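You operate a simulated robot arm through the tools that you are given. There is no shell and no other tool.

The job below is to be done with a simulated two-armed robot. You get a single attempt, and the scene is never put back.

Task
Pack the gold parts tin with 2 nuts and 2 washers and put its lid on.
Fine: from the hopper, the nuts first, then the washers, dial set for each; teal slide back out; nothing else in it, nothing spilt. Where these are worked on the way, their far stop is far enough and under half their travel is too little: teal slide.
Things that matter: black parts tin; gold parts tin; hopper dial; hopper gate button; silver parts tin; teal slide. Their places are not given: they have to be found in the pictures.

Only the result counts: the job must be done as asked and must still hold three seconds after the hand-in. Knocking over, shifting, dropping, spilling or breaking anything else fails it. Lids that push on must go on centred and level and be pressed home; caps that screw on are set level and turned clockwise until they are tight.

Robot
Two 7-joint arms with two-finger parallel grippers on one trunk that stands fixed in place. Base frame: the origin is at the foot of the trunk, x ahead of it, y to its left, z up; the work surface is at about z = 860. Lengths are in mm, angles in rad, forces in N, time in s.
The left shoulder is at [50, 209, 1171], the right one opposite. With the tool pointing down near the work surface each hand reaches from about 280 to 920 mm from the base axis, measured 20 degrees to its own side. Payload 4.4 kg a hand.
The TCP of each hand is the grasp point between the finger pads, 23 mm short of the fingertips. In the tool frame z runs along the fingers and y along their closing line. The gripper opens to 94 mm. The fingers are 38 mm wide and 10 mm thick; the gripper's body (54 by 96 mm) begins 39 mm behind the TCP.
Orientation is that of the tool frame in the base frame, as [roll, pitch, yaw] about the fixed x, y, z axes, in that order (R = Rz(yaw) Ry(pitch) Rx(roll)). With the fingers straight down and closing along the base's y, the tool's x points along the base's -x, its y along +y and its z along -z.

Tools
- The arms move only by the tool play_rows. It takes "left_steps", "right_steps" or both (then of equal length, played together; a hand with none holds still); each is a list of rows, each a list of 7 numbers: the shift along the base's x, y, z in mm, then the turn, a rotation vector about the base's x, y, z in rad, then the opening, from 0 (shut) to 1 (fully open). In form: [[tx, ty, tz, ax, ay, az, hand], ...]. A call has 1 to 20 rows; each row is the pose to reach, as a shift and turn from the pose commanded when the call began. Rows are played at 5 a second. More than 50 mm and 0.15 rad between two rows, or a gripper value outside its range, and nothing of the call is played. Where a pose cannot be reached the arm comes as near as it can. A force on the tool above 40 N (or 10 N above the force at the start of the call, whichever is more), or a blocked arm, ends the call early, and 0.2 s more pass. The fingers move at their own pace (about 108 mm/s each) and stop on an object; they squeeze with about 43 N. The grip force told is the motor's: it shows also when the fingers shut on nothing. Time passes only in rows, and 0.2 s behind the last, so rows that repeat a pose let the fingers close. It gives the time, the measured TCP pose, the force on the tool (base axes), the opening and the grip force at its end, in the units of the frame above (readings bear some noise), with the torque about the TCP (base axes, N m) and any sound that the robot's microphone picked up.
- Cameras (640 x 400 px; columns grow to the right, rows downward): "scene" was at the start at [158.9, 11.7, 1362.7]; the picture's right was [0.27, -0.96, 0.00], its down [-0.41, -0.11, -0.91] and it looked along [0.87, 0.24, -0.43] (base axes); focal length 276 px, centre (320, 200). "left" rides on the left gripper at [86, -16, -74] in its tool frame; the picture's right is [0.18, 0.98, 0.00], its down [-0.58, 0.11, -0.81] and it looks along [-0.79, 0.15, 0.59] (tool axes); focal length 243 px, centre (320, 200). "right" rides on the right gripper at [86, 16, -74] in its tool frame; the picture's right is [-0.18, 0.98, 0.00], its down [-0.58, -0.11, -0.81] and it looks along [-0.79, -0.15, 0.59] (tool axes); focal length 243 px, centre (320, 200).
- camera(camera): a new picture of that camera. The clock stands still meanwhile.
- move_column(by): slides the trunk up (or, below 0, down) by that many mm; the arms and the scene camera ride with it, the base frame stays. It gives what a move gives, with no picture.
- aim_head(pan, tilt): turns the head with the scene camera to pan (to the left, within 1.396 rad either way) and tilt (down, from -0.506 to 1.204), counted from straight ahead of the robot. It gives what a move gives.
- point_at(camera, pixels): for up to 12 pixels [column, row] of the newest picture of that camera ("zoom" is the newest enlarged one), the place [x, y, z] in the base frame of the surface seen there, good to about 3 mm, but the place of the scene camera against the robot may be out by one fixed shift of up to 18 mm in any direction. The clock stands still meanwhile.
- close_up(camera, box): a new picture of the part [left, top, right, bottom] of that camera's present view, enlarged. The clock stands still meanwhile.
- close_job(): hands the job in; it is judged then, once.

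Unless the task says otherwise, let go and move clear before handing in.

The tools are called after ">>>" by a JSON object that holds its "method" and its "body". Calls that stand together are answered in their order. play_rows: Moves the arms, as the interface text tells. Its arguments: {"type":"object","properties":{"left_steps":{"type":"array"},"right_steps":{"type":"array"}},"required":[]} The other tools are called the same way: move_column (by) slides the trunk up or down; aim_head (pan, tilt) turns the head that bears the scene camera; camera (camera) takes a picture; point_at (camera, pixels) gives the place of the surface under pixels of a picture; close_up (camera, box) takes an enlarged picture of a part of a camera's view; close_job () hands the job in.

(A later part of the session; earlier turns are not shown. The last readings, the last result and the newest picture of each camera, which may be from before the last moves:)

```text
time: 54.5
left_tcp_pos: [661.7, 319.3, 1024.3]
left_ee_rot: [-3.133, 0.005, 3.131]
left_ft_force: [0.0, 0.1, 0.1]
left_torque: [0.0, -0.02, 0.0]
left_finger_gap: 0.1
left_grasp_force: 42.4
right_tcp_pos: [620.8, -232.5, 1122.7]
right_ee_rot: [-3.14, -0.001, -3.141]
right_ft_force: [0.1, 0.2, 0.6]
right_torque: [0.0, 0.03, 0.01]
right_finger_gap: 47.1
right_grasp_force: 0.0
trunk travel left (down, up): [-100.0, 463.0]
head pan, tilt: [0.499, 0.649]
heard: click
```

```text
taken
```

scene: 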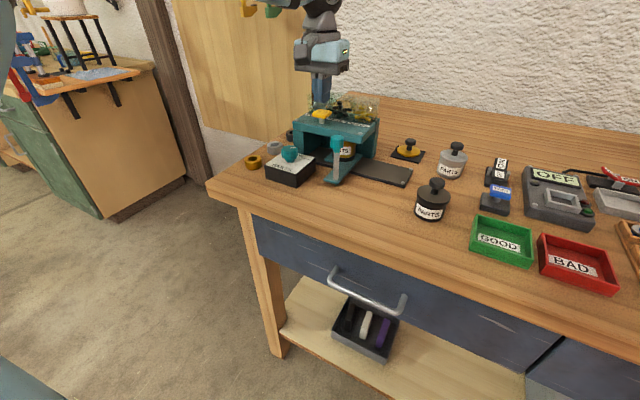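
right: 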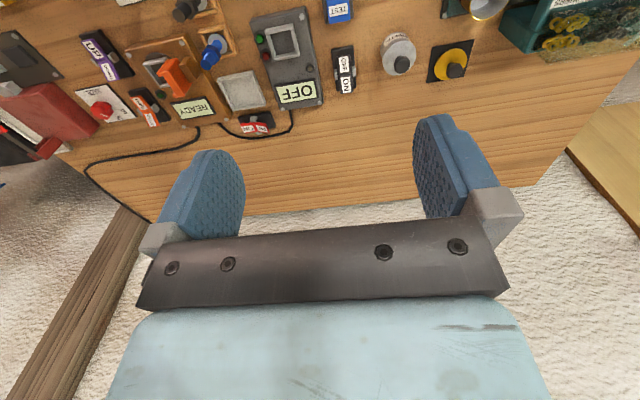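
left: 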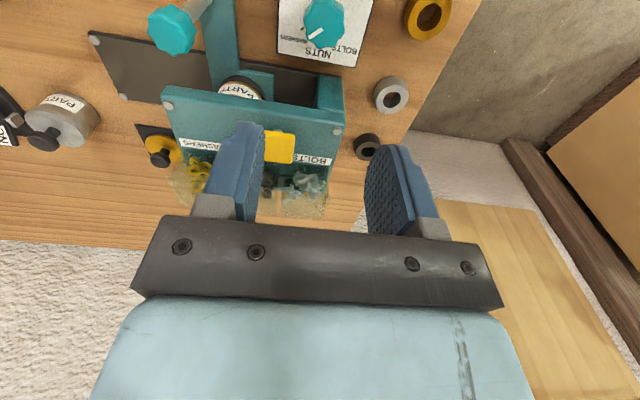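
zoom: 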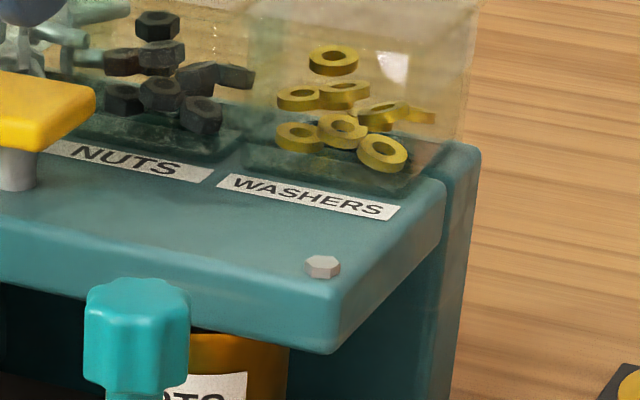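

9 washers went to 8, so the tin should hold 2 nuts and 2 washers. Now I'll move back to the slide handle at (581,246) to pull it out.

>>> {"method": "play_rows", "body": {"left_steps": [[0, 0, 30, 0, 0, 0, 0.2], [-40, -20, 40, 0, 0, 0, 0.4], [-80, -40, 40, 0, 0, 0, 0.6], [-80, -74, 30, 0, 0, 0, 0.6], [-80, -74, 0, 0, 0, 0, 0.6], [-80, -74, -15, 0, 0, 0, 0.6], [-80, -74, -15, 0, 0, 0, 0.6]]}}

>>> {"method": "camera", "body": {"camera": "left"}}

>>> {"method": "close_up", "body": {"camera": "left", "box": [220, 60, 420, 185]}}

>>> {"method": "point_at", "body": {"camera": "zoom", "pixels": [[300, 260], [250, 250], [360, 250], [310, 200], [310, 310], [270, 290], [350, 300], [290, 140], [330, 140], [300, 230], [320, 330], [320, 100]]}}

```text
time: 56.1
left_tcp_pos: [582.6, 246.8, 1008.9]
left_ee_rot: [-3.134, 0.005, 3.133]
left_ft_force: [-1.1, 0.1, 0.2]
left_torque: [0.02, -0.03, -0.02]
left_finger_gap: 56.2
left_grasp_force: 0.1
right_tcp_pos: [621.5, -234.5, 1123.3]
right_ee_rot: [-3.141, 0.001, 3.141]
right_ft_force: [0.2, -0.3, 0.6]
right_torque: [0.02, -0.02, 0.0]
right_finger_gap: 46.9
right_grasp_force: 0.0
trunk travel left (down, up): [-100.0, 463.0]
head pan, tilt: [0.499, 0.649]
```

```text
taken
```

left: 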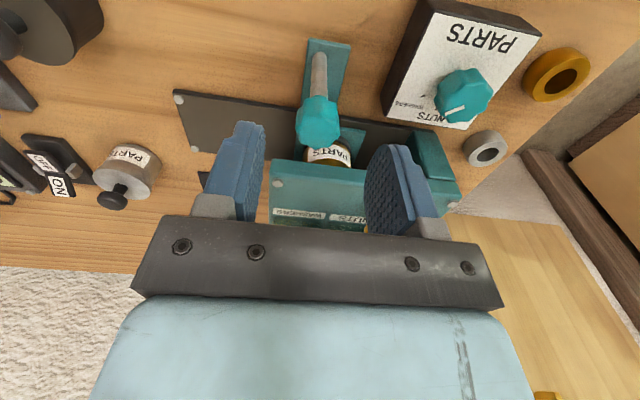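

```text
3.20 times, centred on (320, 122) of left
```

zoom: 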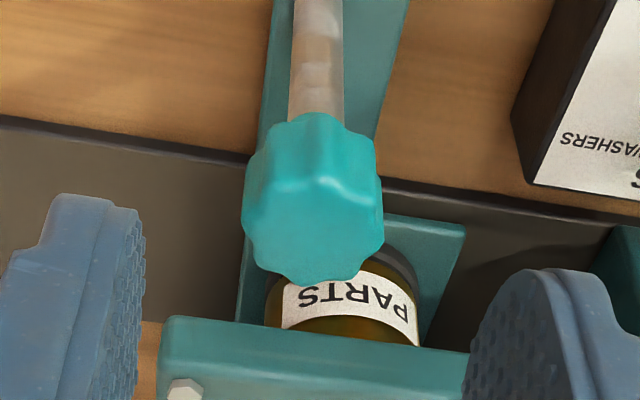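

```text
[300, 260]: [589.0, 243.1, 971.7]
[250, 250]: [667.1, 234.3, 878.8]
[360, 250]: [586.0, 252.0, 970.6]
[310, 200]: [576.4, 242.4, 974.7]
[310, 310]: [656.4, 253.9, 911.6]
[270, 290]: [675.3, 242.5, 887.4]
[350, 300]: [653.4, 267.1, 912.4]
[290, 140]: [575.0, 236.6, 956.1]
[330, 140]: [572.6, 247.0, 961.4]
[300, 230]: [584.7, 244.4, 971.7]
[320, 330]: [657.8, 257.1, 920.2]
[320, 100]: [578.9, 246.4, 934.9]
```

The knob is centred between the open fingers at (581,245). I'll descend, grip, and draw the slide out to y≈157.

>>> {"method": "play_rows", "body": {"left_steps": [[-1, -1, -25, 0, 0, 0, 0.6], [-1, -1, -50, 0, 0, 0, 0.6], [-1, -1, -50, 0, 0, 0, 0.3], [-1, -1, -50, 0, 0, 0, 0.15], [-1, -1, -50, 0, 0, 0, 0.15], [-1, -7, -50, 0, 0, 0, 0.15], [-1, -15, -50, 0, 0, 0, 0.15], [-1, -25, -50, 0, 0, 0, 0.15], [-1, -35, -50, 0, 0, 0, 0.15], [-1, -45, -50, 0, 0, 0, 0.15], [-1, -55, -50, 0, 0, 0, 0.15], [-1, -65, -50, 0, 0, 0, 0.15], [-1, -75, -50, 0, 0, 0, 0.15], [-1, -83, -50, 0, 0, 0, 0.15], [-1, -89, -50, 0, 0, 0, 0.15], [-1, -89, -50, 0, 0, 0, 0.15]]}}

>>> {"method": "close_up", "body": {"camera": "scene", "box": [290, 90, 450, 190]}}

```text
time: 59.5
left_tcp_pos: [581.4, 156.5, 961.2]
left_ee_rot: [-3.133, 0.005, 3.132]
left_ft_force: [20.4, -0.8, 15.7]
left_torque: [-0.11, -0.26, -0.07]
left_finger_gap: 24.8
left_grasp_force: 44.4
right_tcp_pos: [621.9, -233.6, 1121.9]
right_ee_rot: [-3.141, 0.001, 3.141]
right_ft_force: [0.6, -0.7, -0.3]
right_torque: [0.05, 0.0, 0.02]
right_finger_gap: 47.0
right_grasp_force: 0.0
trunk travel left (down, up): [-100.0, 463.0]
head pan, tilt: [0.499, 0.649]
```

```text
4.00 times, centred on (370, 140) of scene
```

zoom: 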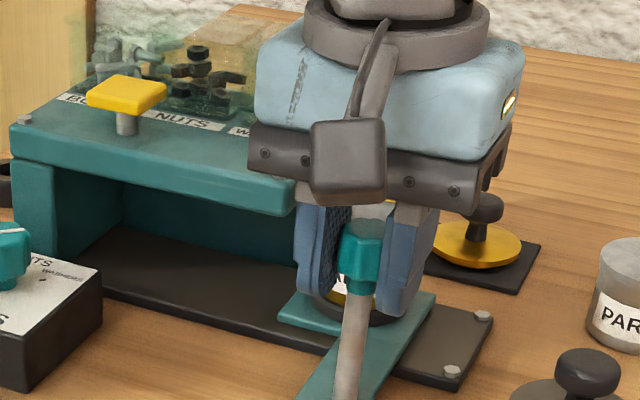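

The slide has followed to y≈156. I'll open, rise over the knob, shift to its left side, and lower again with the fingers part-closed to push the last 26 mm.

>>> {"method": "play_rows", "body": {"left_steps": [[0, 0, 0, 0, 0, 0, 0.35], [0, 0, 0, 0, 0, 0, 0.55], [0, 0, 25, 0, 0, 0, 0.55], [0, 0, 55, 0, 0, 0, 0.55], [0, 25, 60, 0, 0, 0, 0.3], [0, 50, 60, 0, 0, 0, 0.3], [0, 50, 60, 0, 0, 0, 0.3]]}}

>>> {"method": "camera", "body": {"camera": "left"}}

>>> {"method": "close_up", "body": {"camera": "left", "box": [200, 30, 420, 168]}}

>>> {"method": "close_up", "body": {"camera": "scene", "box": [310, 100, 470, 200]}}

```text
time: 61.1
left_tcp_pos: [579.9, 208.3, 1020.5]
left_ee_rot: [-3.134, 0.004, 3.132]
left_ft_force: [0.2, 0.8, 0.6]
left_torque: [0.01, 0.0, 0.0]
left_finger_gap: 28.3
left_grasp_force: 0.0
right_tcp_pos: [621.5, -233.0, 1122.2]
right_ee_rot: [3.141, -0.001, -3.142]
right_ft_force: [0.7, -0.6, -0.9]
right_torque: [0.03, -0.01, -0.02]
right_finger_gap: 47.1
right_grasp_force: 0.1
trunk travel left (down, up): [-100.0, 463.0]
head pan, tilt: [0.499, 0.649]
```

```text
taken
```

left: 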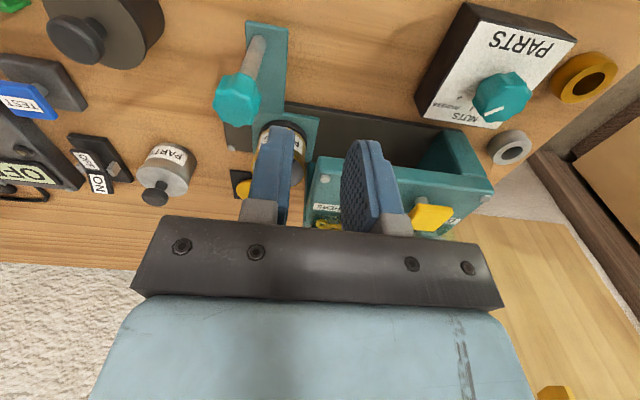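

```text
2.90 times, centred on (310, 99) of left
```

zoom: 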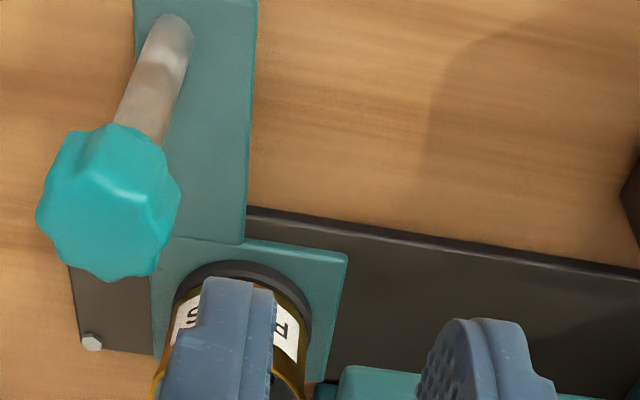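

```text
4.00 times, centred on (390, 150) of scene
```

zoom: 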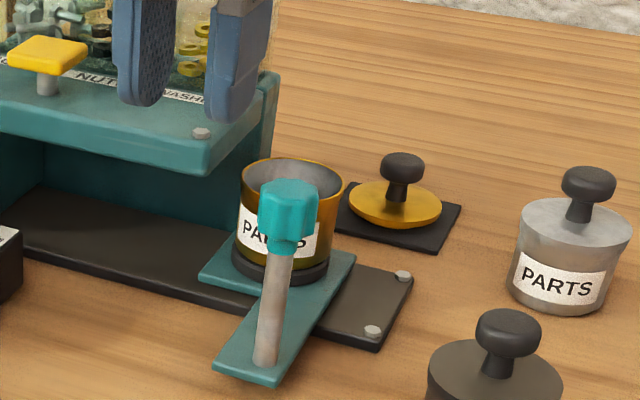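

The tin is out from under the hopper and the handle is at y≈156. I'll lower beside its left face and push it gently towards the out stop.

>>> {"method": "play_rows", "body": {"left_steps": [[1, 0, -30, 0, 0, 0, 0.3], [1, 0, -62, 0, 0, 0, 0.3], [1, 0, -62, 0, 0, 0, 0.3], [1, -8, -62, 0, 0, 0, 0.3], [1, -14, -62, 0, 0, 0, 0.3], [1, -20, -62, 0, 0, 0, 0.3], [1, -25, -62, 0, 0, 0, 0.3], [1, -30, -62, 0, 0, 0, 0.3], [1, -34, -62, 0, 0, 0, 0.3], [1, -38, -62, 0, 0, 0, 0.3], [1, -41, -62, 0, 0, 0, 0.3], [1, -44, -62, 0, 0, 0, 0.3], [1, -46, -62, 0, 0, 0, 0.3]]}}

>>> {"method": "close_up", "body": {"camera": "scene", "box": [310, 100, 470, 200]}}

```text
time: 64.0
left_tcp_pos: [579.8, 163.6, 957.4]
left_ee_rot: [-3.13, 0.003, 3.135]
left_ft_force: [-0.2, 27.4, 1.0]
left_torque: [0.03, -0.02, 0.14]
left_finger_gap: 16.5
left_grasp_force: 0.1
right_tcp_pos: [620.4, -231.0, 1122.5]
right_ee_rot: [-3.138, 0.0, 3.14]
right_ft_force: [-0.1, 0.6, 0.9]
right_torque: [0.01, -0.01, 0.03]
right_finger_gap: 47.0
right_grasp_force: 0.0
trunk travel left (down, up): [-100.0, 463.0]
head pan, tilt: [0.499, 0.649]
```

```text
4.00 times, centred on (390, 150) of scene
```

zoom: 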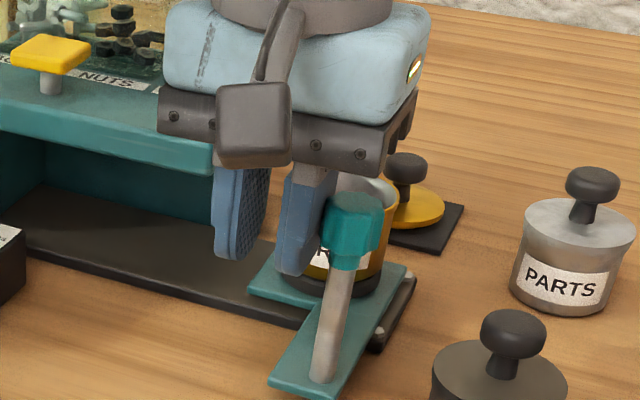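

The push now meets 27 N, which suggests the out stop. I'll back off, rise and compare the handle with its starting place.

>>> {"method": "play_rows", "body": {"left_steps": [[0, 8, 0, 0, 0, 0, 0.3], [0, 15, 0, 0, 0, 0, 0.3], [0, 15, 30, 0, 0, 0, 0.3], [0, 15, 60, 0, 0, 0, 0.3], [-5, 20, 90, 0, 0, 0, 0.6], [-5, 20, 90, 0, 0, 0, 0.6]]}}

>>> {"method": "camera", "body": {"camera": "left"}}

>>> {"method": "close_up", "body": {"camera": "left", "box": [180, 0, 400, 138]}}

>>> {"method": "close_up", "body": {"camera": "scene", "box": [310, 100, 470, 200]}}

```text
time: 65.3
left_tcp_pos: [575.6, 181.5, 1049.7]
left_ee_rot: [-3.135, 0.003, 3.132]
left_ft_force: [0.5, -0.3, 0.3]
left_torque: [-0.05, 0.0, 0.0]
left_finger_gap: 56.2
left_grasp_force: 0.0
right_tcp_pos: [621.0, -234.2, 1121.6]
right_ee_rot: [-3.14, 0.0, -3.141]
right_ft_force: [-0.2, -0.7, -0.6]
right_torque: [0.03, -0.01, -0.05]
right_finger_gap: 47.0
right_grasp_force: 0.0
trunk travel left (down, up): [-100.0, 463.0]
head pan, tilt: [0.499, 0.649]
```

```text
taken
```

left: 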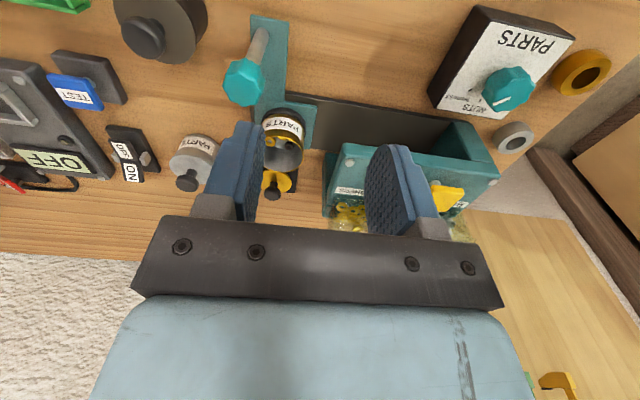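

```text
2.90 times, centred on (290, 69) of left
```

zoom: 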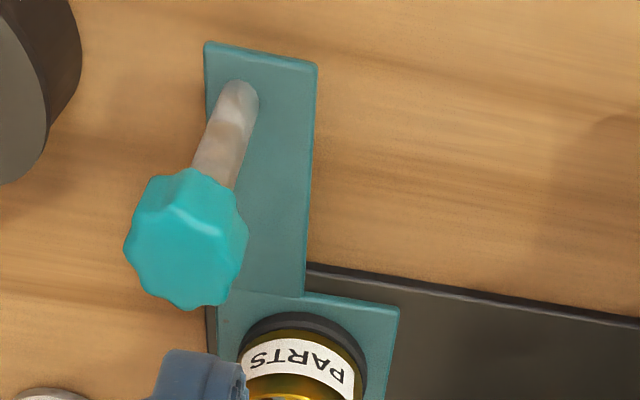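

```text
4.00 times, centred on (390, 150) of scene
```

zoom: 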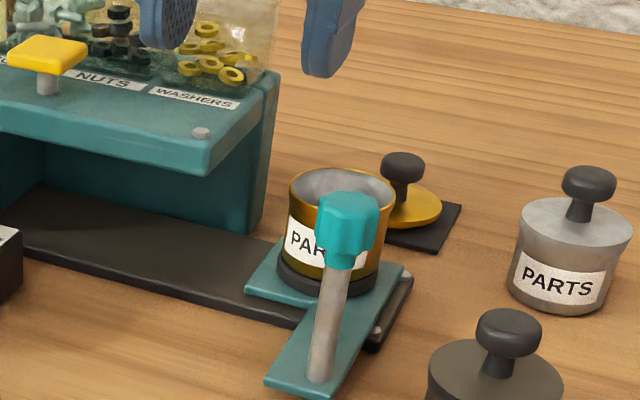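

The tin is out in the open with the handle near its start. I'll measure the knob, and look down into the tin at (283,145).

>>> {"method": "point_at", "body": {"camera": "zoom", "pixels": [[320, 195], [350, 190], [320, 300], [402, 270], [345, 335], [410, 190], [350, 240], [260, 370], [350, 290], [330, 340], [290, 185], [390, 195]]}}

>>> {"method": "point_at", "body": {"camera": "left", "pixels": [[243, 80], [224, 85], [263, 88], [245, 103], [243, 70], [250, 20], [287, 27], [258, 150], [315, 105], [284, 120], [284, 165], [303, 140]]}}

>>> {"method": "close_up", "body": {"camera": "left", "box": [240, 100, 336, 160]}}

```text
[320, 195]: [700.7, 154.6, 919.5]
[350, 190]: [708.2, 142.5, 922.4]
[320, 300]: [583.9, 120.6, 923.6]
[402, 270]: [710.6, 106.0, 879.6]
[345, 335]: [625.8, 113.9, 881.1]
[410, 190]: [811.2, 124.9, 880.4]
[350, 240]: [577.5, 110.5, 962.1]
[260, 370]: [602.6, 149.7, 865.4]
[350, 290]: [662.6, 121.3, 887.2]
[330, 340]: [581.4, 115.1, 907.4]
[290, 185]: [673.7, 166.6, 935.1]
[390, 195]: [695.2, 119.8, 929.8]
```

```text
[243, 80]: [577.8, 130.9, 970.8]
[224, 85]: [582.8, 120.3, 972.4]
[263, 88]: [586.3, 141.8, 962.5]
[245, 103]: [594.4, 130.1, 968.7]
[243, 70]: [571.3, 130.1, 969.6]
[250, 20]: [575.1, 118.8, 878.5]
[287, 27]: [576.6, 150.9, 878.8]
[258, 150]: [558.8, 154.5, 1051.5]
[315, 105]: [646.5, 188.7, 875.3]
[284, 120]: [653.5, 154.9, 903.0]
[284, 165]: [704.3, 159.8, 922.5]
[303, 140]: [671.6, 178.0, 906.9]
```

```text
6.67 times, centred on (288, 130) of left
```

zoom: 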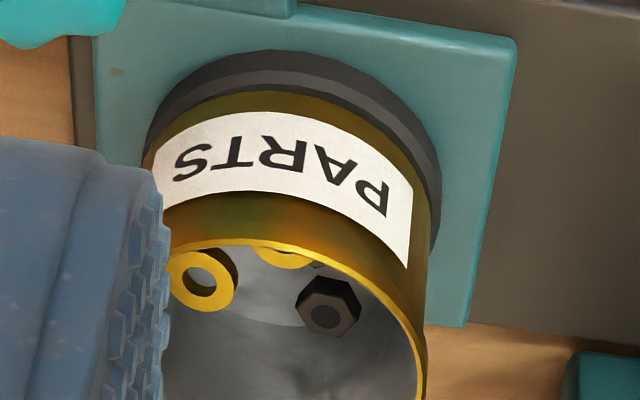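

The slide is back at its start (knob y≈131), and a washer, part of a second and a nut can be seen in the tin. I'll move forward to look straight into the tin and at the lid behind it.

>>> {"method": "play_rows", "body": {"left_steps": [[30, 0, 20, 0, 0, 0, 1], [65, 0, 30, 0, 0, 0, 1], [100, 0, 40, 0, 0, 0, 1], [120, 0, 40, 0, 0, 0, 1], [120, 0, 40, 0, 0, 0, 1]]}}

>>> {"method": "camera", "body": {"camera": "left"}}

>>> {"method": "close_up", "body": {"camera": "left", "box": [220, 30, 380, 130]}}

```text
time: 66.5
left_tcp_pos: [659.1, 217.7, 1077.6]
left_ee_rot: [-3.133, 0.006, 3.133]
left_ft_force: [0.3, 0.6, -0.7]
left_torque: [0.0, 0.01, 0.03]
left_finger_gap: 93.9
left_grasp_force: 0.0
left hand out of reach, approached as far as the arm can: row 2, 3, 4, 5
right_tcp_pos: [621.4, -232.2, 1122.4]
right_ee_rot: [-3.14, -0.001, -3.141]
right_ft_force: [0.6, 0.1, 1.0]
right_torque: [-0.03, 0.04, 0.01]
right_finger_gap: 47.2
right_grasp_force: 0.1
trunk travel left (down, up): [-100.0, 463.0]
head pan, tilt: [0.499, 0.649]
```

```text
taken
```

left: 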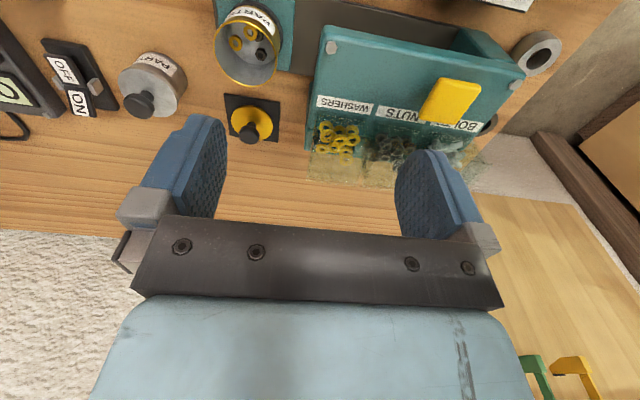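

```text
4.00 times, centred on (300, 80) of left
```

zoom: 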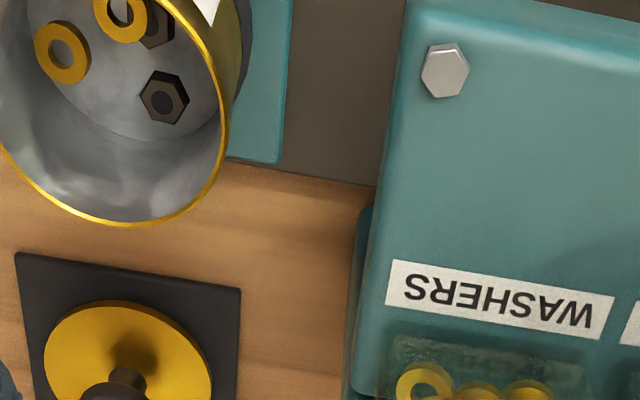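

From here the tin clearly holds 2 nuts and 2 washers. But the arm could not follow to (695,181) at that height, so I'll try the forward reach lower down, going back behind the handle first.

>>> {"method": "play_rows", "body": {"left_steps": [[-20, -15, 0, 0, 0, 0, 0.6], [-50, -30, -20, 0, 0, 0, 0.6], [-65, -40, -45, 0, 0, 0, 0.6], [-45, -45, -70, 0, 0, 0, 0.6], [-20, -45, -70, 0, 0, 0, 0.6], [10, -45, -70, 0, 0, 0, 0.6], [35, -45, -70, 0, 0, 0, 0.6], [35, -45, -70, 0, 0, 0, 0.6]]}}

>>> {"method": "camera", "body": {"camera": "scene"}}

```text
time: 68.3
left_tcp_pos: [657.6, 206.0, 1006.8]
left_ee_rot: [-3.133, 0.005, 3.131]
left_ft_force: [0.9, 0.1, 0.9]
left_torque: [0.03, 0.04, 0.02]
left_finger_gap: 56.6
left_grasp_force: 0.0
left hand out of reach, approached as far as the arm can: row 5, 6, 7, 8
right_tcp_pos: [620.9, -232.8, 1122.5]
right_ee_rot: [-3.141, 0.0, -3.141]
right_ft_force: [-1.0, 0.1, -0.4]
right_torque: [-0.02, 0.0, -0.01]
right_finger_gap: 47.1
right_grasp_force: 0.1
trunk travel left (down, up): [-100.0, 463.0]
head pan, tilt: [0.499, 0.649]
```

```text
taken
```

scene: 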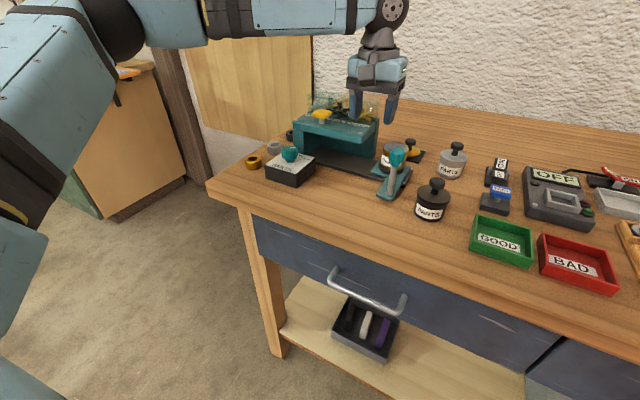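

The scene shows the left elbow far out to the left, and the reach boundary bends around it. The right arm began farther inward in a higher posture, so I'll test whether the left hand gets inward from higher up.

>>> {"method": "play_rows", "body": {"left_steps": [[-30, 0, 30, 0, 0, 0, 0.6], [-50, -10, 75, 0, 0, 0, 0.6], [-50, -20, 120, 0, 0, 0, 0.6], [-40, -60, 130, 0, 0, 0, 0.6], [-40, -100, 130, 0, 0, 0, 0.6], [-40, -130, 130, 0, 0, 0, 0.6], [-40, -130, 130, 0, 0, 0, 0.6]]}}

>>> {"method": "camera", "body": {"camera": "scene"}}

```text
refused: row 2 steps farther than a row can; nothing moved
```

```text
taken
```

scene: 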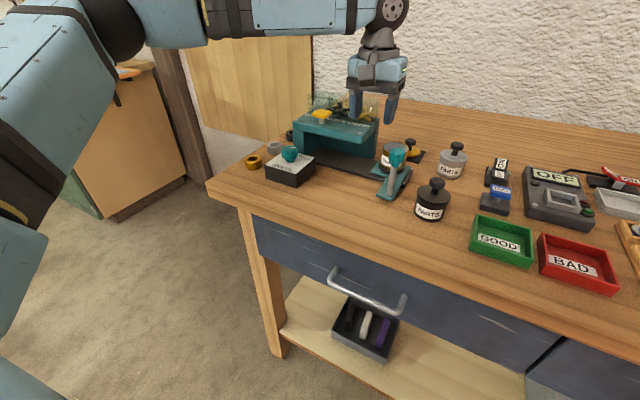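

One row stepped just over 50 mm, so nothing moved. I'll send the same test with smaller steps.

>>> {"method": "play_rows", "body": {"left_steps": [[-25, 0, 30, 0, 0, 0, 0.6], [-45, -8, 65, 0, 0, 0, 0.6], [-50, -15, 100, 0, 0, 0, 0.6], [-50, -30, 130, 0, 0, 0, 0.6], [-45, -60, 130, 0, 0, 0, 0.6], [-40, -95, 130, 0, 0, 0, 0.6], [-40, -130, 130, 0, 0, 0, 0.6], [-40, -130, 130, 0, 0, 0, 0.6]]}}

>>> {"method": "camera", "body": {"camera": "scene"}}

```text
time: 70.2
left_tcp_pos: [592.8, 176.7, 1118.8]
left_ee_rot: [-3.13, 0.006, 3.13]
left_ft_force: [-0.1, 0.2, -0.2]
left_torque: [-0.01, -0.01, 0.01]
left_finger_gap: 56.4
left_grasp_force: 0.0
left hand out of reach, approached as far as the arm can: row 4, 5, 6, 7, 8
right_tcp_pos: [621.3, -233.5, 1121.2]
right_ee_rot: [-3.14, -0.001, -3.141]
right_ft_force: [0.1, -0.5, 1.0]
right_torque: [-0.03, -0.03, 0.06]
right_finger_gap: 47.1
right_grasp_force: 0.0
trunk travel left (down, up): [-100.0, 463.0]
head pan, tilt: [0.499, 0.649]
```

```text
taken
```

scene: 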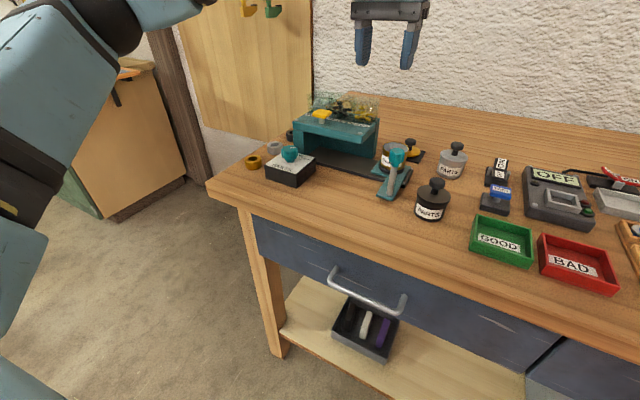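

The high route is blocked too, at (593,177). I'll look at the left arm itself with the head camera to see how it is folded.

>>> {"method": "aim_head", "body": {"pan": 1.1, "tilt": 0.1}}

>>> {"method": "camera", "body": {"camera": "scene"}}

>>> {"method": "camera", "body": {"camera": "right"}}

```text
time: 71.2
left_tcp_pos: [592.2, 176.2, 1118.0]
left_ee_rot: [-3.131, 0.005, 3.133]
left_ft_force: [-0.9, -0.2, -0.8]
left_torque: [0.01, -0.01, 0.0]
left_finger_gap: 56.5
left_grasp_force: 0.1
right_tcp_pos: [620.2, -232.8, 1121.3]
right_ee_rot: [3.141, 0.0, 3.141]
right_ft_force: [-0.2, 0.3, -0.1]
right_torque: [-0.02, 0.0, 0.05]
right_finger_gap: 46.9
right_grasp_force: 0.0
trunk travel left (down, up): [-100.0, 463.0]
head pan, tilt: [1.1, 0.099]
```

```text
taken
```

scene: 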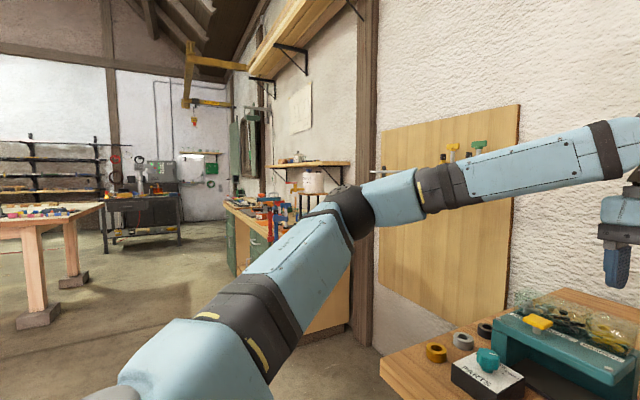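

```text
taken
```

right: 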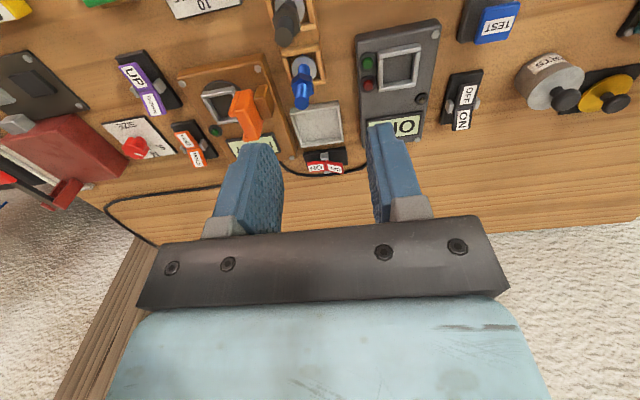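

The elbow shows at (355,210) with the forearm running to the wrist at (620,150). I'll measure those points.

>>> {"method": "point_at", "body": {"camera": "scene", "pixels": [[355, 210], [340, 240], [395, 205], [520, 170], [610, 145], [200, 360], [270, 310], [615, 240], [620, 210], [450, 190], [130, 390], [630, 190]]}}

```text
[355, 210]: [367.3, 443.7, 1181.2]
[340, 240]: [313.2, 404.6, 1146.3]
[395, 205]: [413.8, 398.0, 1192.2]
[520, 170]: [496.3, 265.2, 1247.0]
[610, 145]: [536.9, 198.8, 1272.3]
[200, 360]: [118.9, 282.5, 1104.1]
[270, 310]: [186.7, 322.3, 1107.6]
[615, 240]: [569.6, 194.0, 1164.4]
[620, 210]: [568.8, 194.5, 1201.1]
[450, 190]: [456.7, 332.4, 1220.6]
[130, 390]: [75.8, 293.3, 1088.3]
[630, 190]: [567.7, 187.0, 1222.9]
```

These points put the left elbow near azimuth 37°, and that angle is about the same at every place the arm was blocked. I'll look at the right arm's posture for comparison, since it began farther inward.

>>> {"method": "aim_head", "body": {"pan": -0.9, "tilt": 0.1}}

>>> {"method": "camera", "body": {"camera": "scene"}}

```text
time: 73.1
left_tcp_pos: [593.8, 175.7, 1118.6]
left_ee_rot: [-3.132, 0.005, 3.131]
left_ft_force: [-0.4, -0.1, -0.5]
left_torque: [0.01, 0.0, -0.01]
left_finger_gap: 56.4
left_grasp_force: 0.0
right_tcp_pos: [620.2, -232.6, 1122.9]
right_ee_rot: [3.14, 0.0, 3.14]
right_ft_force: [0.3, -0.3, -0.8]
right_torque: [-0.02, -0.02, -0.05]
right_finger_gap: 47.0
right_grasp_force: 0.1
trunk travel left (down, up): [-100.0, 463.0]
head pan, tilt: [-0.901, 0.099]
```

```text
taken
```

scene: 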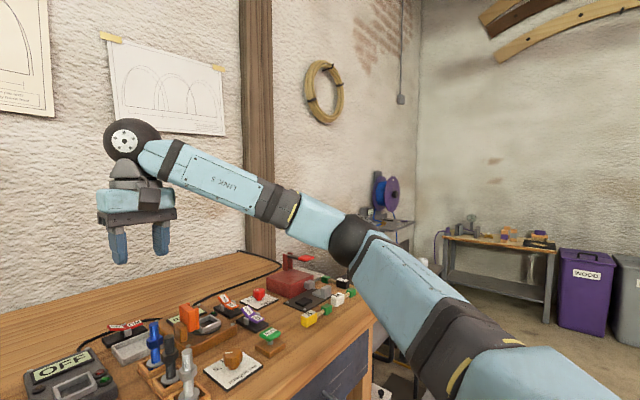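

>>> {"method": "point_at", "body": {"camera": "scene", "pixels": [[350, 240], [365, 265], [320, 220], [240, 190], [160, 155], [130, 140], [430, 320], [470, 370], [135, 200], [420, 290], [285, 205], [500, 380]]}}

```text
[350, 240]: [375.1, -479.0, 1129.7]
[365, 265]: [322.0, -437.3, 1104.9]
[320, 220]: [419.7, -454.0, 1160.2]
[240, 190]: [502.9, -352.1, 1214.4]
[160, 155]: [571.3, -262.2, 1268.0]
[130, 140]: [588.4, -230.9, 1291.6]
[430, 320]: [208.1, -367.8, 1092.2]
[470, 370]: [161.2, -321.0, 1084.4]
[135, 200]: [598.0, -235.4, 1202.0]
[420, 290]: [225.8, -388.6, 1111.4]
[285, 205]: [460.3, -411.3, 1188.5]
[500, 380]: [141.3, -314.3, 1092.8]
```

The right elbow sits at azimuth ≈39°, much like the left one, yet at the start that hand was 160 mm farther inward. I'll send the right hand back inward to see whether it still gets there.

>>> {"method": "play_rows", "body": {"right_steps": [[0, 40, 0, 0, 0, 0, 0.5], [0, 80, 0, 0, 0, 0, 0.5], [0, 120, 0, 0, 0, 0, 0.5], [0, 160, 0, 0, 0, 0, 0.5], [0, 160, 0, 0, 0, 0, 0.5]]}}

>>> {"method": "camera", "body": {"camera": "scene"}}

```text
time: 74.3
left_tcp_pos: [592.0, 176.4, 1118.7]
left_ee_rot: [-3.134, 0.005, 3.132]
left_ft_force: [0.6, -0.2, -0.1]
left_torque: [0.01, 0.03, -0.02]
left_finger_gap: 56.3
left_grasp_force: 0.0
right_tcp_pos: [619.2, -71.3, 1123.8]
right_ee_rot: [-3.141, 0.0, 3.141]
right_ft_force: [0.2, -0.5, -0.3]
right_torque: [0.0, 0.0, -0.02]
right_finger_gap: 46.9
right_grasp_force: 0.1
trunk travel left (down, up): [-100.0, 463.0]
head pan, tilt: [-0.901, 0.099]
```

```text
taken
```

scene: 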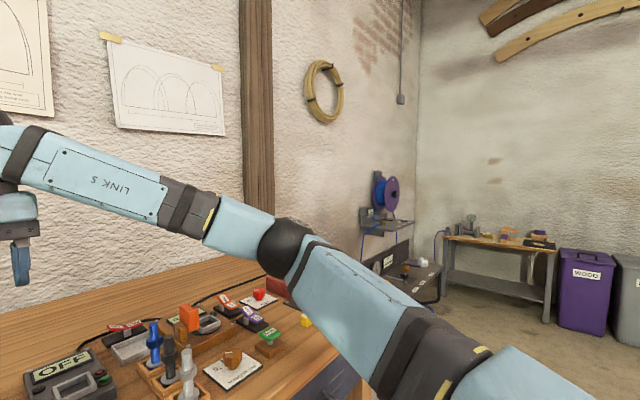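

The right hand moved inward freely, so the arms themselves allow it and the left is probably stuck in an awkward fold. I'll take the left hand back out to its starting place relative to the trunk, then look at its elbow.

>>> {"method": "play_rows", "body": {"left_steps": [[-10, 40, 0, 0, 0, 0, 0.6], [-20, 80, -5, 0, 0, 0, 0.6], [-30, 120, -15, 0, 0, 0, 0.6], [-40, 160, -25, 0, 0, 0, 0.6], [-50, 200, -40, 0, 0, 0, 0.6], [-65, 240, -50, 0, 0, 0, 0.6], [-80, 275, -60, 0, 0, 0, 0.6], [-86, 302, -70, 0, 0, 0, 0.6], [-86, 302, -70, 0, 0, 0, 0.6]]}}

>>> {"method": "aim_head", "body": {"pan": 1.1, "tilt": 0.1}}

>>> {"method": "camera", "body": {"camera": "scene"}}

```text
time: 76.3
left_tcp_pos: [505.4, 479.8, 1047.8]
left_ee_rot: [-3.131, 0.005, 3.132]
left_ft_force: [0.0, -1.0, 0.4]
left_torque: [0.02, -0.01, -0.01]
left_finger_gap: 56.3
left_grasp_force: 0.0
right_tcp_pos: [620.2, -72.3, 1123.1]
right_ee_rot: [3.141, 0.001, -3.141]
right_ft_force: [0.2, 0.0, -0.4]
right_torque: [0.0, 0.02, -0.02]
right_finger_gap: 47.1
right_grasp_force: 0.1
trunk travel left (down, up): [-100.0, 463.0]
head pan, tilt: [-0.901, 0.099]
```

```text
time: 78.2
left_tcp_pos: [505.4, 479.3, 1048.7]
left_ee_rot: [-3.134, 0.004, 3.134]
left_ft_force: [0.0, -0.1, 0.7]
left_torque: [-0.01, 0.04, 0.0]
left_finger_gap: 56.6
left_grasp_force: 0.0
right_tcp_pos: [620.2, -71.8, 1122.3]
right_ee_rot: [3.141, 0.0, -3.141]
right_ft_force: [0.2, -0.2, -0.3]
right_torque: [-0.02, 0.01, 0.0]
right_finger_gap: 47.0
right_grasp_force: 0.1
trunk travel left (down, up): [-100.0, 463.0]
head pan, tilt: [1.1, 0.099]
```

```text
taken
```

scene: 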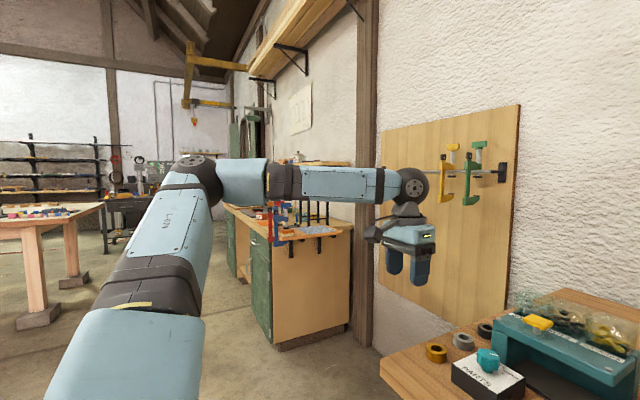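

I'll measure the left elbow here, to know what fold the arm is in.

>>> {"method": "point_at", "body": {"camera": "scene", "pixels": [[195, 170], [165, 235], [240, 180], [345, 180], [412, 185], [150, 340], [130, 380], [405, 210], [405, 235], [190, 200], [220, 200], [175, 280]]}}

```text
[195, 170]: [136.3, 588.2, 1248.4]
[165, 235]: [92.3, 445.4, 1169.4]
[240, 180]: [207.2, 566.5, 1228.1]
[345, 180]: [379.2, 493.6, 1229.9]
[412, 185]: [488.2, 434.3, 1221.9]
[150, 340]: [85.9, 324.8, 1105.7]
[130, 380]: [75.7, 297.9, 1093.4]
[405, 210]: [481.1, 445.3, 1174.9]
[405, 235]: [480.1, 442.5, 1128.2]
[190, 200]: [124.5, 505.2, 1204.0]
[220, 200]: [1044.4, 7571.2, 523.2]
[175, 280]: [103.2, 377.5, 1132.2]
```

The left elbow rides high and far out at about (136,590,1225), while the right one hangs lower. With the left hand parked out here, I'll test whether the right hand can reach across to above the tin, in free air.

>>> {"method": "play_rows", "body": {"right_steps": [[8, 35, -10, 0, 0, 0, 0.5], [16, 70, -20, 0, 0, 0, 0.5], [24, 105, -30, 0, 0, 0, 0.5], [32, 140, -40, 0, 0, 0, 0.5], [45, 175, -43, 0, 0, 0, 0.5], [60, 205, -43, 0, 0, 0, 0.5], [60, 222, -43, 0, 0, 0, 0.5], [60, 222, -43, 0, 0, 0, 0.5]]}}

>>> {"method": "camera", "body": {"camera": "right"}}

```text
time: 80.0
left_tcp_pos: [504.7, 478.9, 1048.1]
left_ee_rot: [-3.133, 0.004, 3.133]
left_ft_force: [-0.3, 0.1, 0.2]
left_torque: [0.02, 0.03, 0.01]
left_finger_gap: 56.3
left_grasp_force: 0.0
right_tcp_pos: [680.8, 149.1, 1078.8]
right_ee_rot: [3.141, 0.0, -3.142]
right_ft_force: [-0.6, 0.4, -0.5]
right_torque: [-0.04, 0.02, 0.0]
right_finger_gap: 47.0
right_grasp_force: 0.1
trunk travel left (down, up): [-100.0, 463.0]
head pan, tilt: [1.1, 0.099]
```

```text
taken
```

right: 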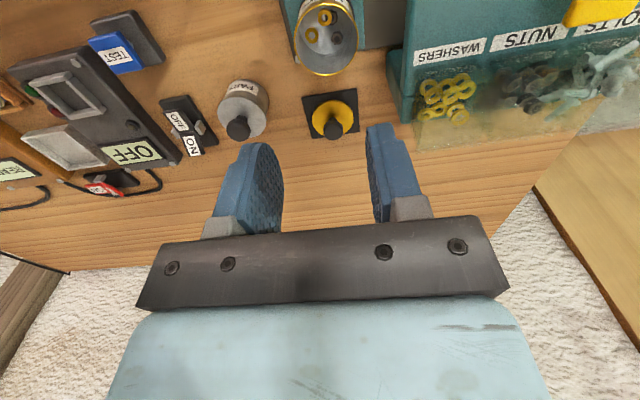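

The right hand reaches above the tin without trouble, and its camera sees the tin at (325,35) and the lid at (332,117). I'll measure both from here.

>>> {"method": "close_up", "body": {"camera": "right", "box": [280, 80, 376, 140]}}

>>> {"method": "point_at", "body": {"camera": "zoom", "pixels": [[345, 300], [315, 290], [380, 290], [345, 260], [350, 325], [220, 240], [495, 250], [350, 150], [340, 390], [150, 110], [530, 60], [345, 230]]}}

>>> {"method": "close_up", "body": {"camera": "right", "box": [264, 0, 392, 80]}}

>>> {"method": "point_at", "body": {"camera": "zoom", "pixels": [[145, 200], [465, 150], [320, 375], [200, 340], [430, 320], [160, 280], [455, 250], [250, 365], [380, 365], [150, 140], [445, 60], [310, 20]]}}

```text
6.67 times, centred on (328, 110) of right
```

zoom: 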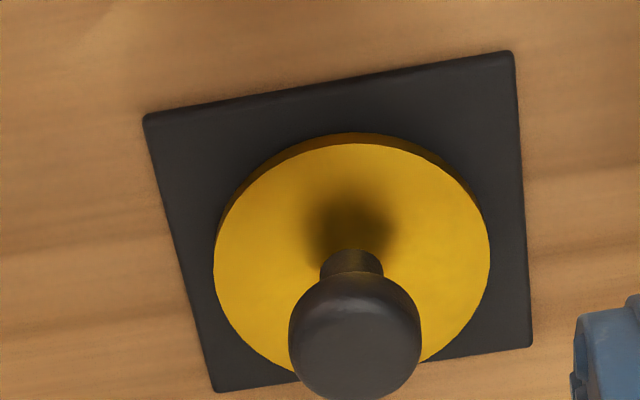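

```text
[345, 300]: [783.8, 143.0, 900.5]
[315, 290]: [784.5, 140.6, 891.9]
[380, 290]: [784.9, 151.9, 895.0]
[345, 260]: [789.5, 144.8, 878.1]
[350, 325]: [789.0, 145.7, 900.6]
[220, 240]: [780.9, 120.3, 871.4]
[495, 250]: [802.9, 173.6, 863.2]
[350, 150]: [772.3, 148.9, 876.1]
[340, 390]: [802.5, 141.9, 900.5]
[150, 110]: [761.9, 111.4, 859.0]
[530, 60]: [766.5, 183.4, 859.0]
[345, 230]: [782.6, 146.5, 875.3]
```

```text
5.00 times, centred on (328, 40) of right
```

zoom: 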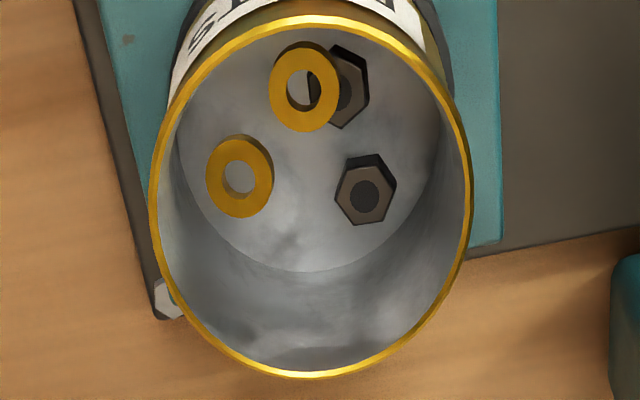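

```text
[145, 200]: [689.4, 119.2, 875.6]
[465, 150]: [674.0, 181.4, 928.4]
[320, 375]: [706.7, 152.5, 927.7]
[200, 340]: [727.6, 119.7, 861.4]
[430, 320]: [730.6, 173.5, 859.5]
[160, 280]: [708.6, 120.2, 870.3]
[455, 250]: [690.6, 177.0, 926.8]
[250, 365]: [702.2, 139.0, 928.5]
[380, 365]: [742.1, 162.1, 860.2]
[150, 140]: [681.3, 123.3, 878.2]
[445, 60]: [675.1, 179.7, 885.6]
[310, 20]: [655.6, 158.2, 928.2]
```

The tin clearly holds exactly 2 nuts and 2 washers, its rim centred near (681,155) at z≈928. I'll bring the right hand above the lid near (788,146) and check its reach there.

>>> {"method": "play_rows", "body": {"right_steps": [[25, 0, 0, 0, 0, 0, 0.5], [55, -2, -10, 0, 0, 0, 0.5], [85, -3, -25, 0, 0, 0, 0.5], [106, -4, -45, 0, 0, 0, 0.5], [106, -4, -70, 0, 0, 0, 0.5], [106, -4, -70, 0, 0, 0, 0.5]]}}

>>> {"method": "camera", "body": {"camera": "right"}}

>>> {"method": "close_up", "body": {"camera": "right", "box": [250, 50, 410, 150]}}

```text
time: 81.4
left_tcp_pos: [505.6, 478.9, 1050.1]
left_ee_rot: [-3.135, 0.005, 3.132]
left_ft_force: [-0.7, 0.2, 0.6]
left_torque: [0.01, 0.0, 0.0]
left_finger_gap: 56.2
left_grasp_force: 0.1
right_tcp_pos: [743.3, 124.1, 1007.1]
right_ee_rot: [3.14, 0.002, -3.141]
right_ft_force: [0.5, -0.6, 0.3]
right_torque: [0.0, 0.0, -0.01]
right_finger_gap: 47.2
right_grasp_force: 0.0
right hand out of reach, approached as far as the arm can: row 2, 3, 4, 5, 6
trunk travel left (down, up): [-100.0, 463.0]
head pan, tilt: [1.1, 0.099]
```

```text
taken
```

right: 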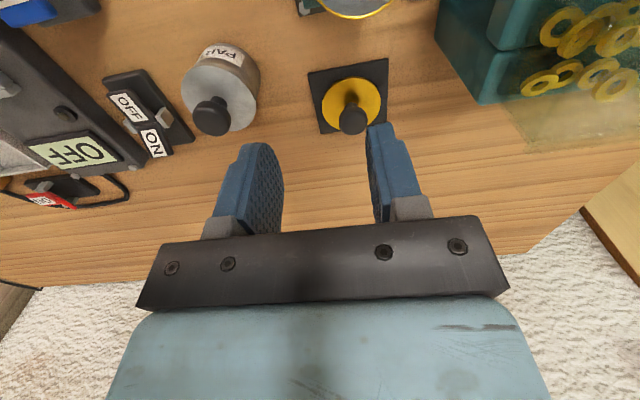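

```text
4.00 times, centred on (330, 100) of right
```

zoom: 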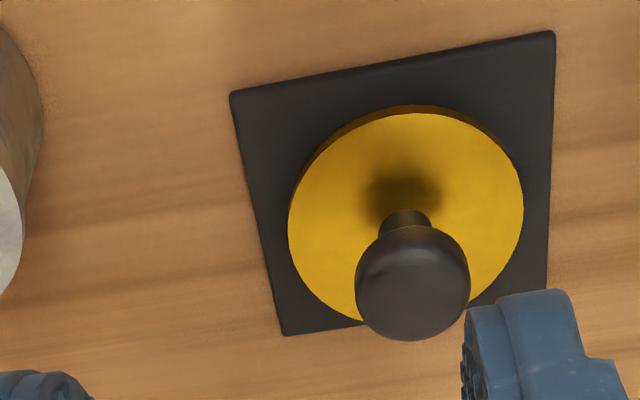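

The right hand stops at (743,124), about 45 mm short of the lid, probably at full stretch with the wrist bent past a right angle. Raising the trunk should flatten the forearm, so I'll raise it 100 and try again in free air.

>>> {"method": "move_column", "body": {"by": 100}}

>>> {"method": "play_rows", "body": {"right_steps": [[10, 5, -20, 0, 0, 0, 0.5], [20, 10, -50, 0, 0, 0, 0.5], [30, 15, -80, 0, 0, 0, 0.5], [44, 22, -110, 0, 0, 0, 0.5], [44, 22, -140, 0, 0, 0, 0.5], [44, 22, -140, 0, 0, 0, 0.5]]}}

>>> {"method": "camera", "body": {"camera": "right"}}

```text
time: 82.7
left_tcp_pos: [505.4, 480.0, 1148.1]
left_ee_rot: [-3.132, 0.004, 3.133]
left_ft_force: [-0.5, 0.3, -0.1]
left_torque: [0.03, 0.03, 0.0]
left_finger_gap: 56.4
left_grasp_force: 0.1
right_tcp_pos: [744.1, 125.2, 1107.3]
right_ee_rot: [-3.142, 0.0, 3.141]
right_ft_force: [-0.8, -0.8, 0.8]
right_torque: [0.06, 0.01, 0.02]
right_finger_gap: 47.1
right_grasp_force: 0.1
trunk travel left (down, up): [-200.0, 363.0]
head pan, tilt: [1.1, 0.099]
```

```text
time: 84.1
left_tcp_pos: [505.2, 478.6, 1147.6]
left_ee_rot: [-3.133, 0.003, 3.133]
left_ft_force: [-0.1, 0.4, 0.7]
left_torque: [0.01, -0.01, -0.03]
left_finger_gap: 56.5
left_grasp_force: 0.1
right_tcp_pos: [764.0, 114.3, 979.5]
right_ee_rot: [-3.141, 0.001, 3.14]
right_ft_force: [-0.1, -0.8, 0.3]
right_torque: [0.01, 0.01, -0.01]
right_finger_gap: 47.2
right_grasp_force: 0.0
right hand out of reach, approached as far as the arm can: row 1, 2, 3, 4, 5, 6
trunk travel left (down, up): [-200.0, 363.0]
head pan, tilt: [1.1, 0.099]
```

```text
taken
```

right: 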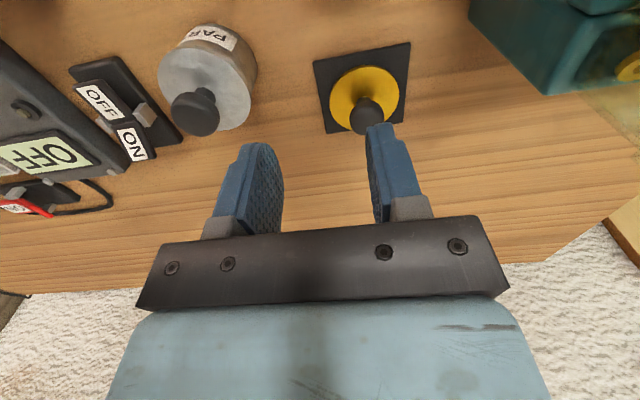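

At full stretch the right hand is limited to about 785 mm from its shoulder, so an upright hand cannot reach the lid. Tilting it about 0.3 rad with the wrist nearer the robot would; first I'll measure the lid and the nearby silver tin closely.

>>> {"method": "close_up", "body": {"camera": "right", "box": [300, 30, 428, 110]}}

>>> {"method": "point_at", "body": {"camera": "zoom", "pixels": [[150, 170], [320, 75], [505, 170], [480, 110], [200, 110], [330, 120], [75, 150], [550, 70], [145, 260], [510, 260], [230, 90], [420, 80]]}}

>>> {"method": "close_up", "body": {"camera": "right", "box": [290, 40, 450, 140]}}

>>> {"method": "point_at", "body": {"camera": "right", "pixels": [[367, 110], [358, 118], [378, 112], [367, 98], [195, 115], [205, 80], [170, 75], [250, 70], [180, 100], [245, 110], [215, 55], [230, 120]]}}

```text
5.00 times, centred on (364, 70) of right
```

zoom: 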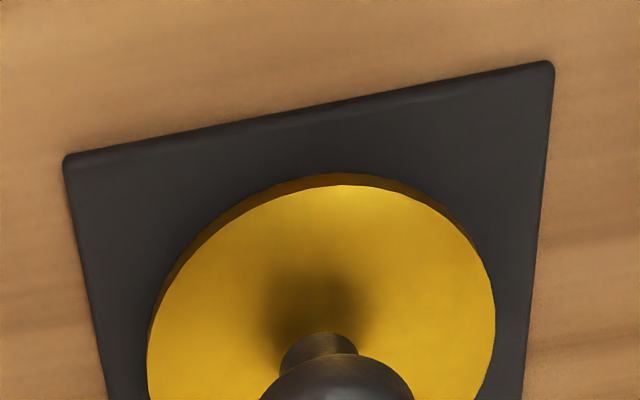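

```text
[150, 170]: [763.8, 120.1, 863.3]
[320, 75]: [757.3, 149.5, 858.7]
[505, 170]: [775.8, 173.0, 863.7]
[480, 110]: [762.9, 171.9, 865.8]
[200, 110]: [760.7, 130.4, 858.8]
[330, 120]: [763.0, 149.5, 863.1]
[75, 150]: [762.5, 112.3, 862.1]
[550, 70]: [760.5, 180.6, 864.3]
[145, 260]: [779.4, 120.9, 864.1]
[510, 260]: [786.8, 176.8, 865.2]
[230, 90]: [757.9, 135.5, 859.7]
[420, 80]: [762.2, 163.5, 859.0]
```

```text
4.00 times, centred on (370, 90) of right
```

zoom: 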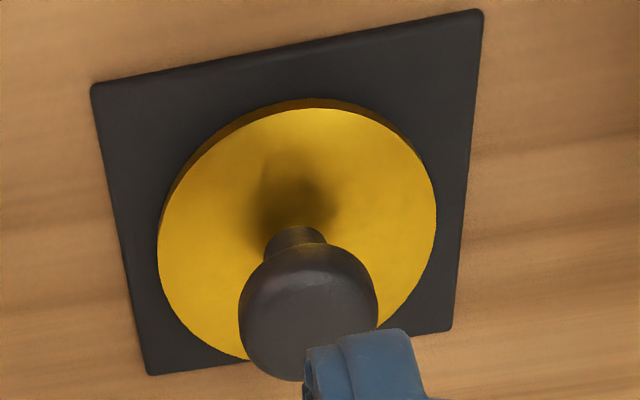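

```text
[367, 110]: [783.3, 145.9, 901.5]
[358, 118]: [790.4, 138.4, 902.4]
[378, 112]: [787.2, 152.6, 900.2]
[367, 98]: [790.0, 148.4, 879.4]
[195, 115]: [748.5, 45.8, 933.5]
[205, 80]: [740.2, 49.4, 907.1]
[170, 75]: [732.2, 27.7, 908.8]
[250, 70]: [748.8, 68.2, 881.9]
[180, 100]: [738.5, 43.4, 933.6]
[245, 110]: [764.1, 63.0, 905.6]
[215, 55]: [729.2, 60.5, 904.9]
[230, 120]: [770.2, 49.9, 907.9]
```

I'll take points on the lid disc's edge and its knob from this enlarged picture, to find the lid's axis.

>>> {"method": "point_at", "body": {"camera": "zoom", "pixels": [[310, 113], [168, 240], [430, 210], [240, 350], [200, 155], [395, 145], [180, 310], [420, 280], [300, 300], [250, 310], [368, 300], [285, 370]]}}

>>> {"method": "point_at", "body": {"camera": "zoom", "pixels": [[98, 88], [480, 14], [152, 370], [445, 325], [290, 48], [330, 270], [300, 260], [270, 340], [310, 330], [290, 240], [320, 240], [340, 330]]}}

```text
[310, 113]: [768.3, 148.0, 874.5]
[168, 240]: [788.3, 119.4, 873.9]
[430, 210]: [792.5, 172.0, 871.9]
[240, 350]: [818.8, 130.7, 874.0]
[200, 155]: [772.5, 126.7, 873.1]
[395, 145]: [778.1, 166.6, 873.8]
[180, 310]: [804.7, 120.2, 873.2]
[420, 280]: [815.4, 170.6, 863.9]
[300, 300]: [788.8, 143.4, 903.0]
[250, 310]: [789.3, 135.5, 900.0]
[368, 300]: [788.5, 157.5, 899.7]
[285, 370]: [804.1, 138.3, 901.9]
```

```text
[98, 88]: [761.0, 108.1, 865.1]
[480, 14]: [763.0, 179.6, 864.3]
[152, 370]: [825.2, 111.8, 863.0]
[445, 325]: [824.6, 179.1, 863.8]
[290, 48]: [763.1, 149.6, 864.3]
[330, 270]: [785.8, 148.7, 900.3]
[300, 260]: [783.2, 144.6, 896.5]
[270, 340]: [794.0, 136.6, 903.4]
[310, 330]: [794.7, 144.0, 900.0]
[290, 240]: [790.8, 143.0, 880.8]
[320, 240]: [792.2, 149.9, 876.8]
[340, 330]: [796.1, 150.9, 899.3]
```

The lid's axis is at about (793.5,146) with disc top z≈874 and knob top z≈901; its pad is centred there too. I'll raise the right hand a little and yaw it 0.9 rad, so that a tilt in the pads' plane brings the wrist closer while the camera clears both tins.

>>> {"method": "play_rows", "body": {"right_steps": [[-15, -5, 25, 0, 0, 0, 0.5], [-30, -10, 50, 0, 0, 0.12, 0.5], [-30, -10, 50, 0, 0, 0.26, 0.5], [-30, -10, 50, 0, 0, 0.4, 0.5], [-30, -10, 50, 0, 0, 0.54, 0.5], [-30, -10, 50, 0, 0, 0.68, 0.5], [-30, -10, 50, 0, 0, 0.8, 0.5], [-30, -10, 50, 0, 0, 0.9, 0.5], [-30, -10, 50, 0, 0, 0.9, 0.5]]}}

```text
time: 86.1
left_tcp_pos: [505.6, 477.4, 1148.7]
left_ee_rot: [-3.136, 0.003, 3.132]
left_ft_force: [-0.6, -0.5, -0.5]
left_torque: [-0.02, 0.03, 0.0]
left_finger_gap: 56.6
left_grasp_force: 0.0
right_tcp_pos: [705.1, 92.7, 998.7]
right_ee_rot: [3.14, 0.003, -2.327]
right_ft_force: [0.4, 0.0, 0.5]
right_torque: [0.06, -0.03, 0.0]
right_finger_gap: 46.8
right_grasp_force: 0.1
right hand out of reach, approached as far as the arm can: row 7, 8, 9
trunk travel left (down, up): [-200.0, 363.0]
head pan, tilt: [1.1, 0.099]
```

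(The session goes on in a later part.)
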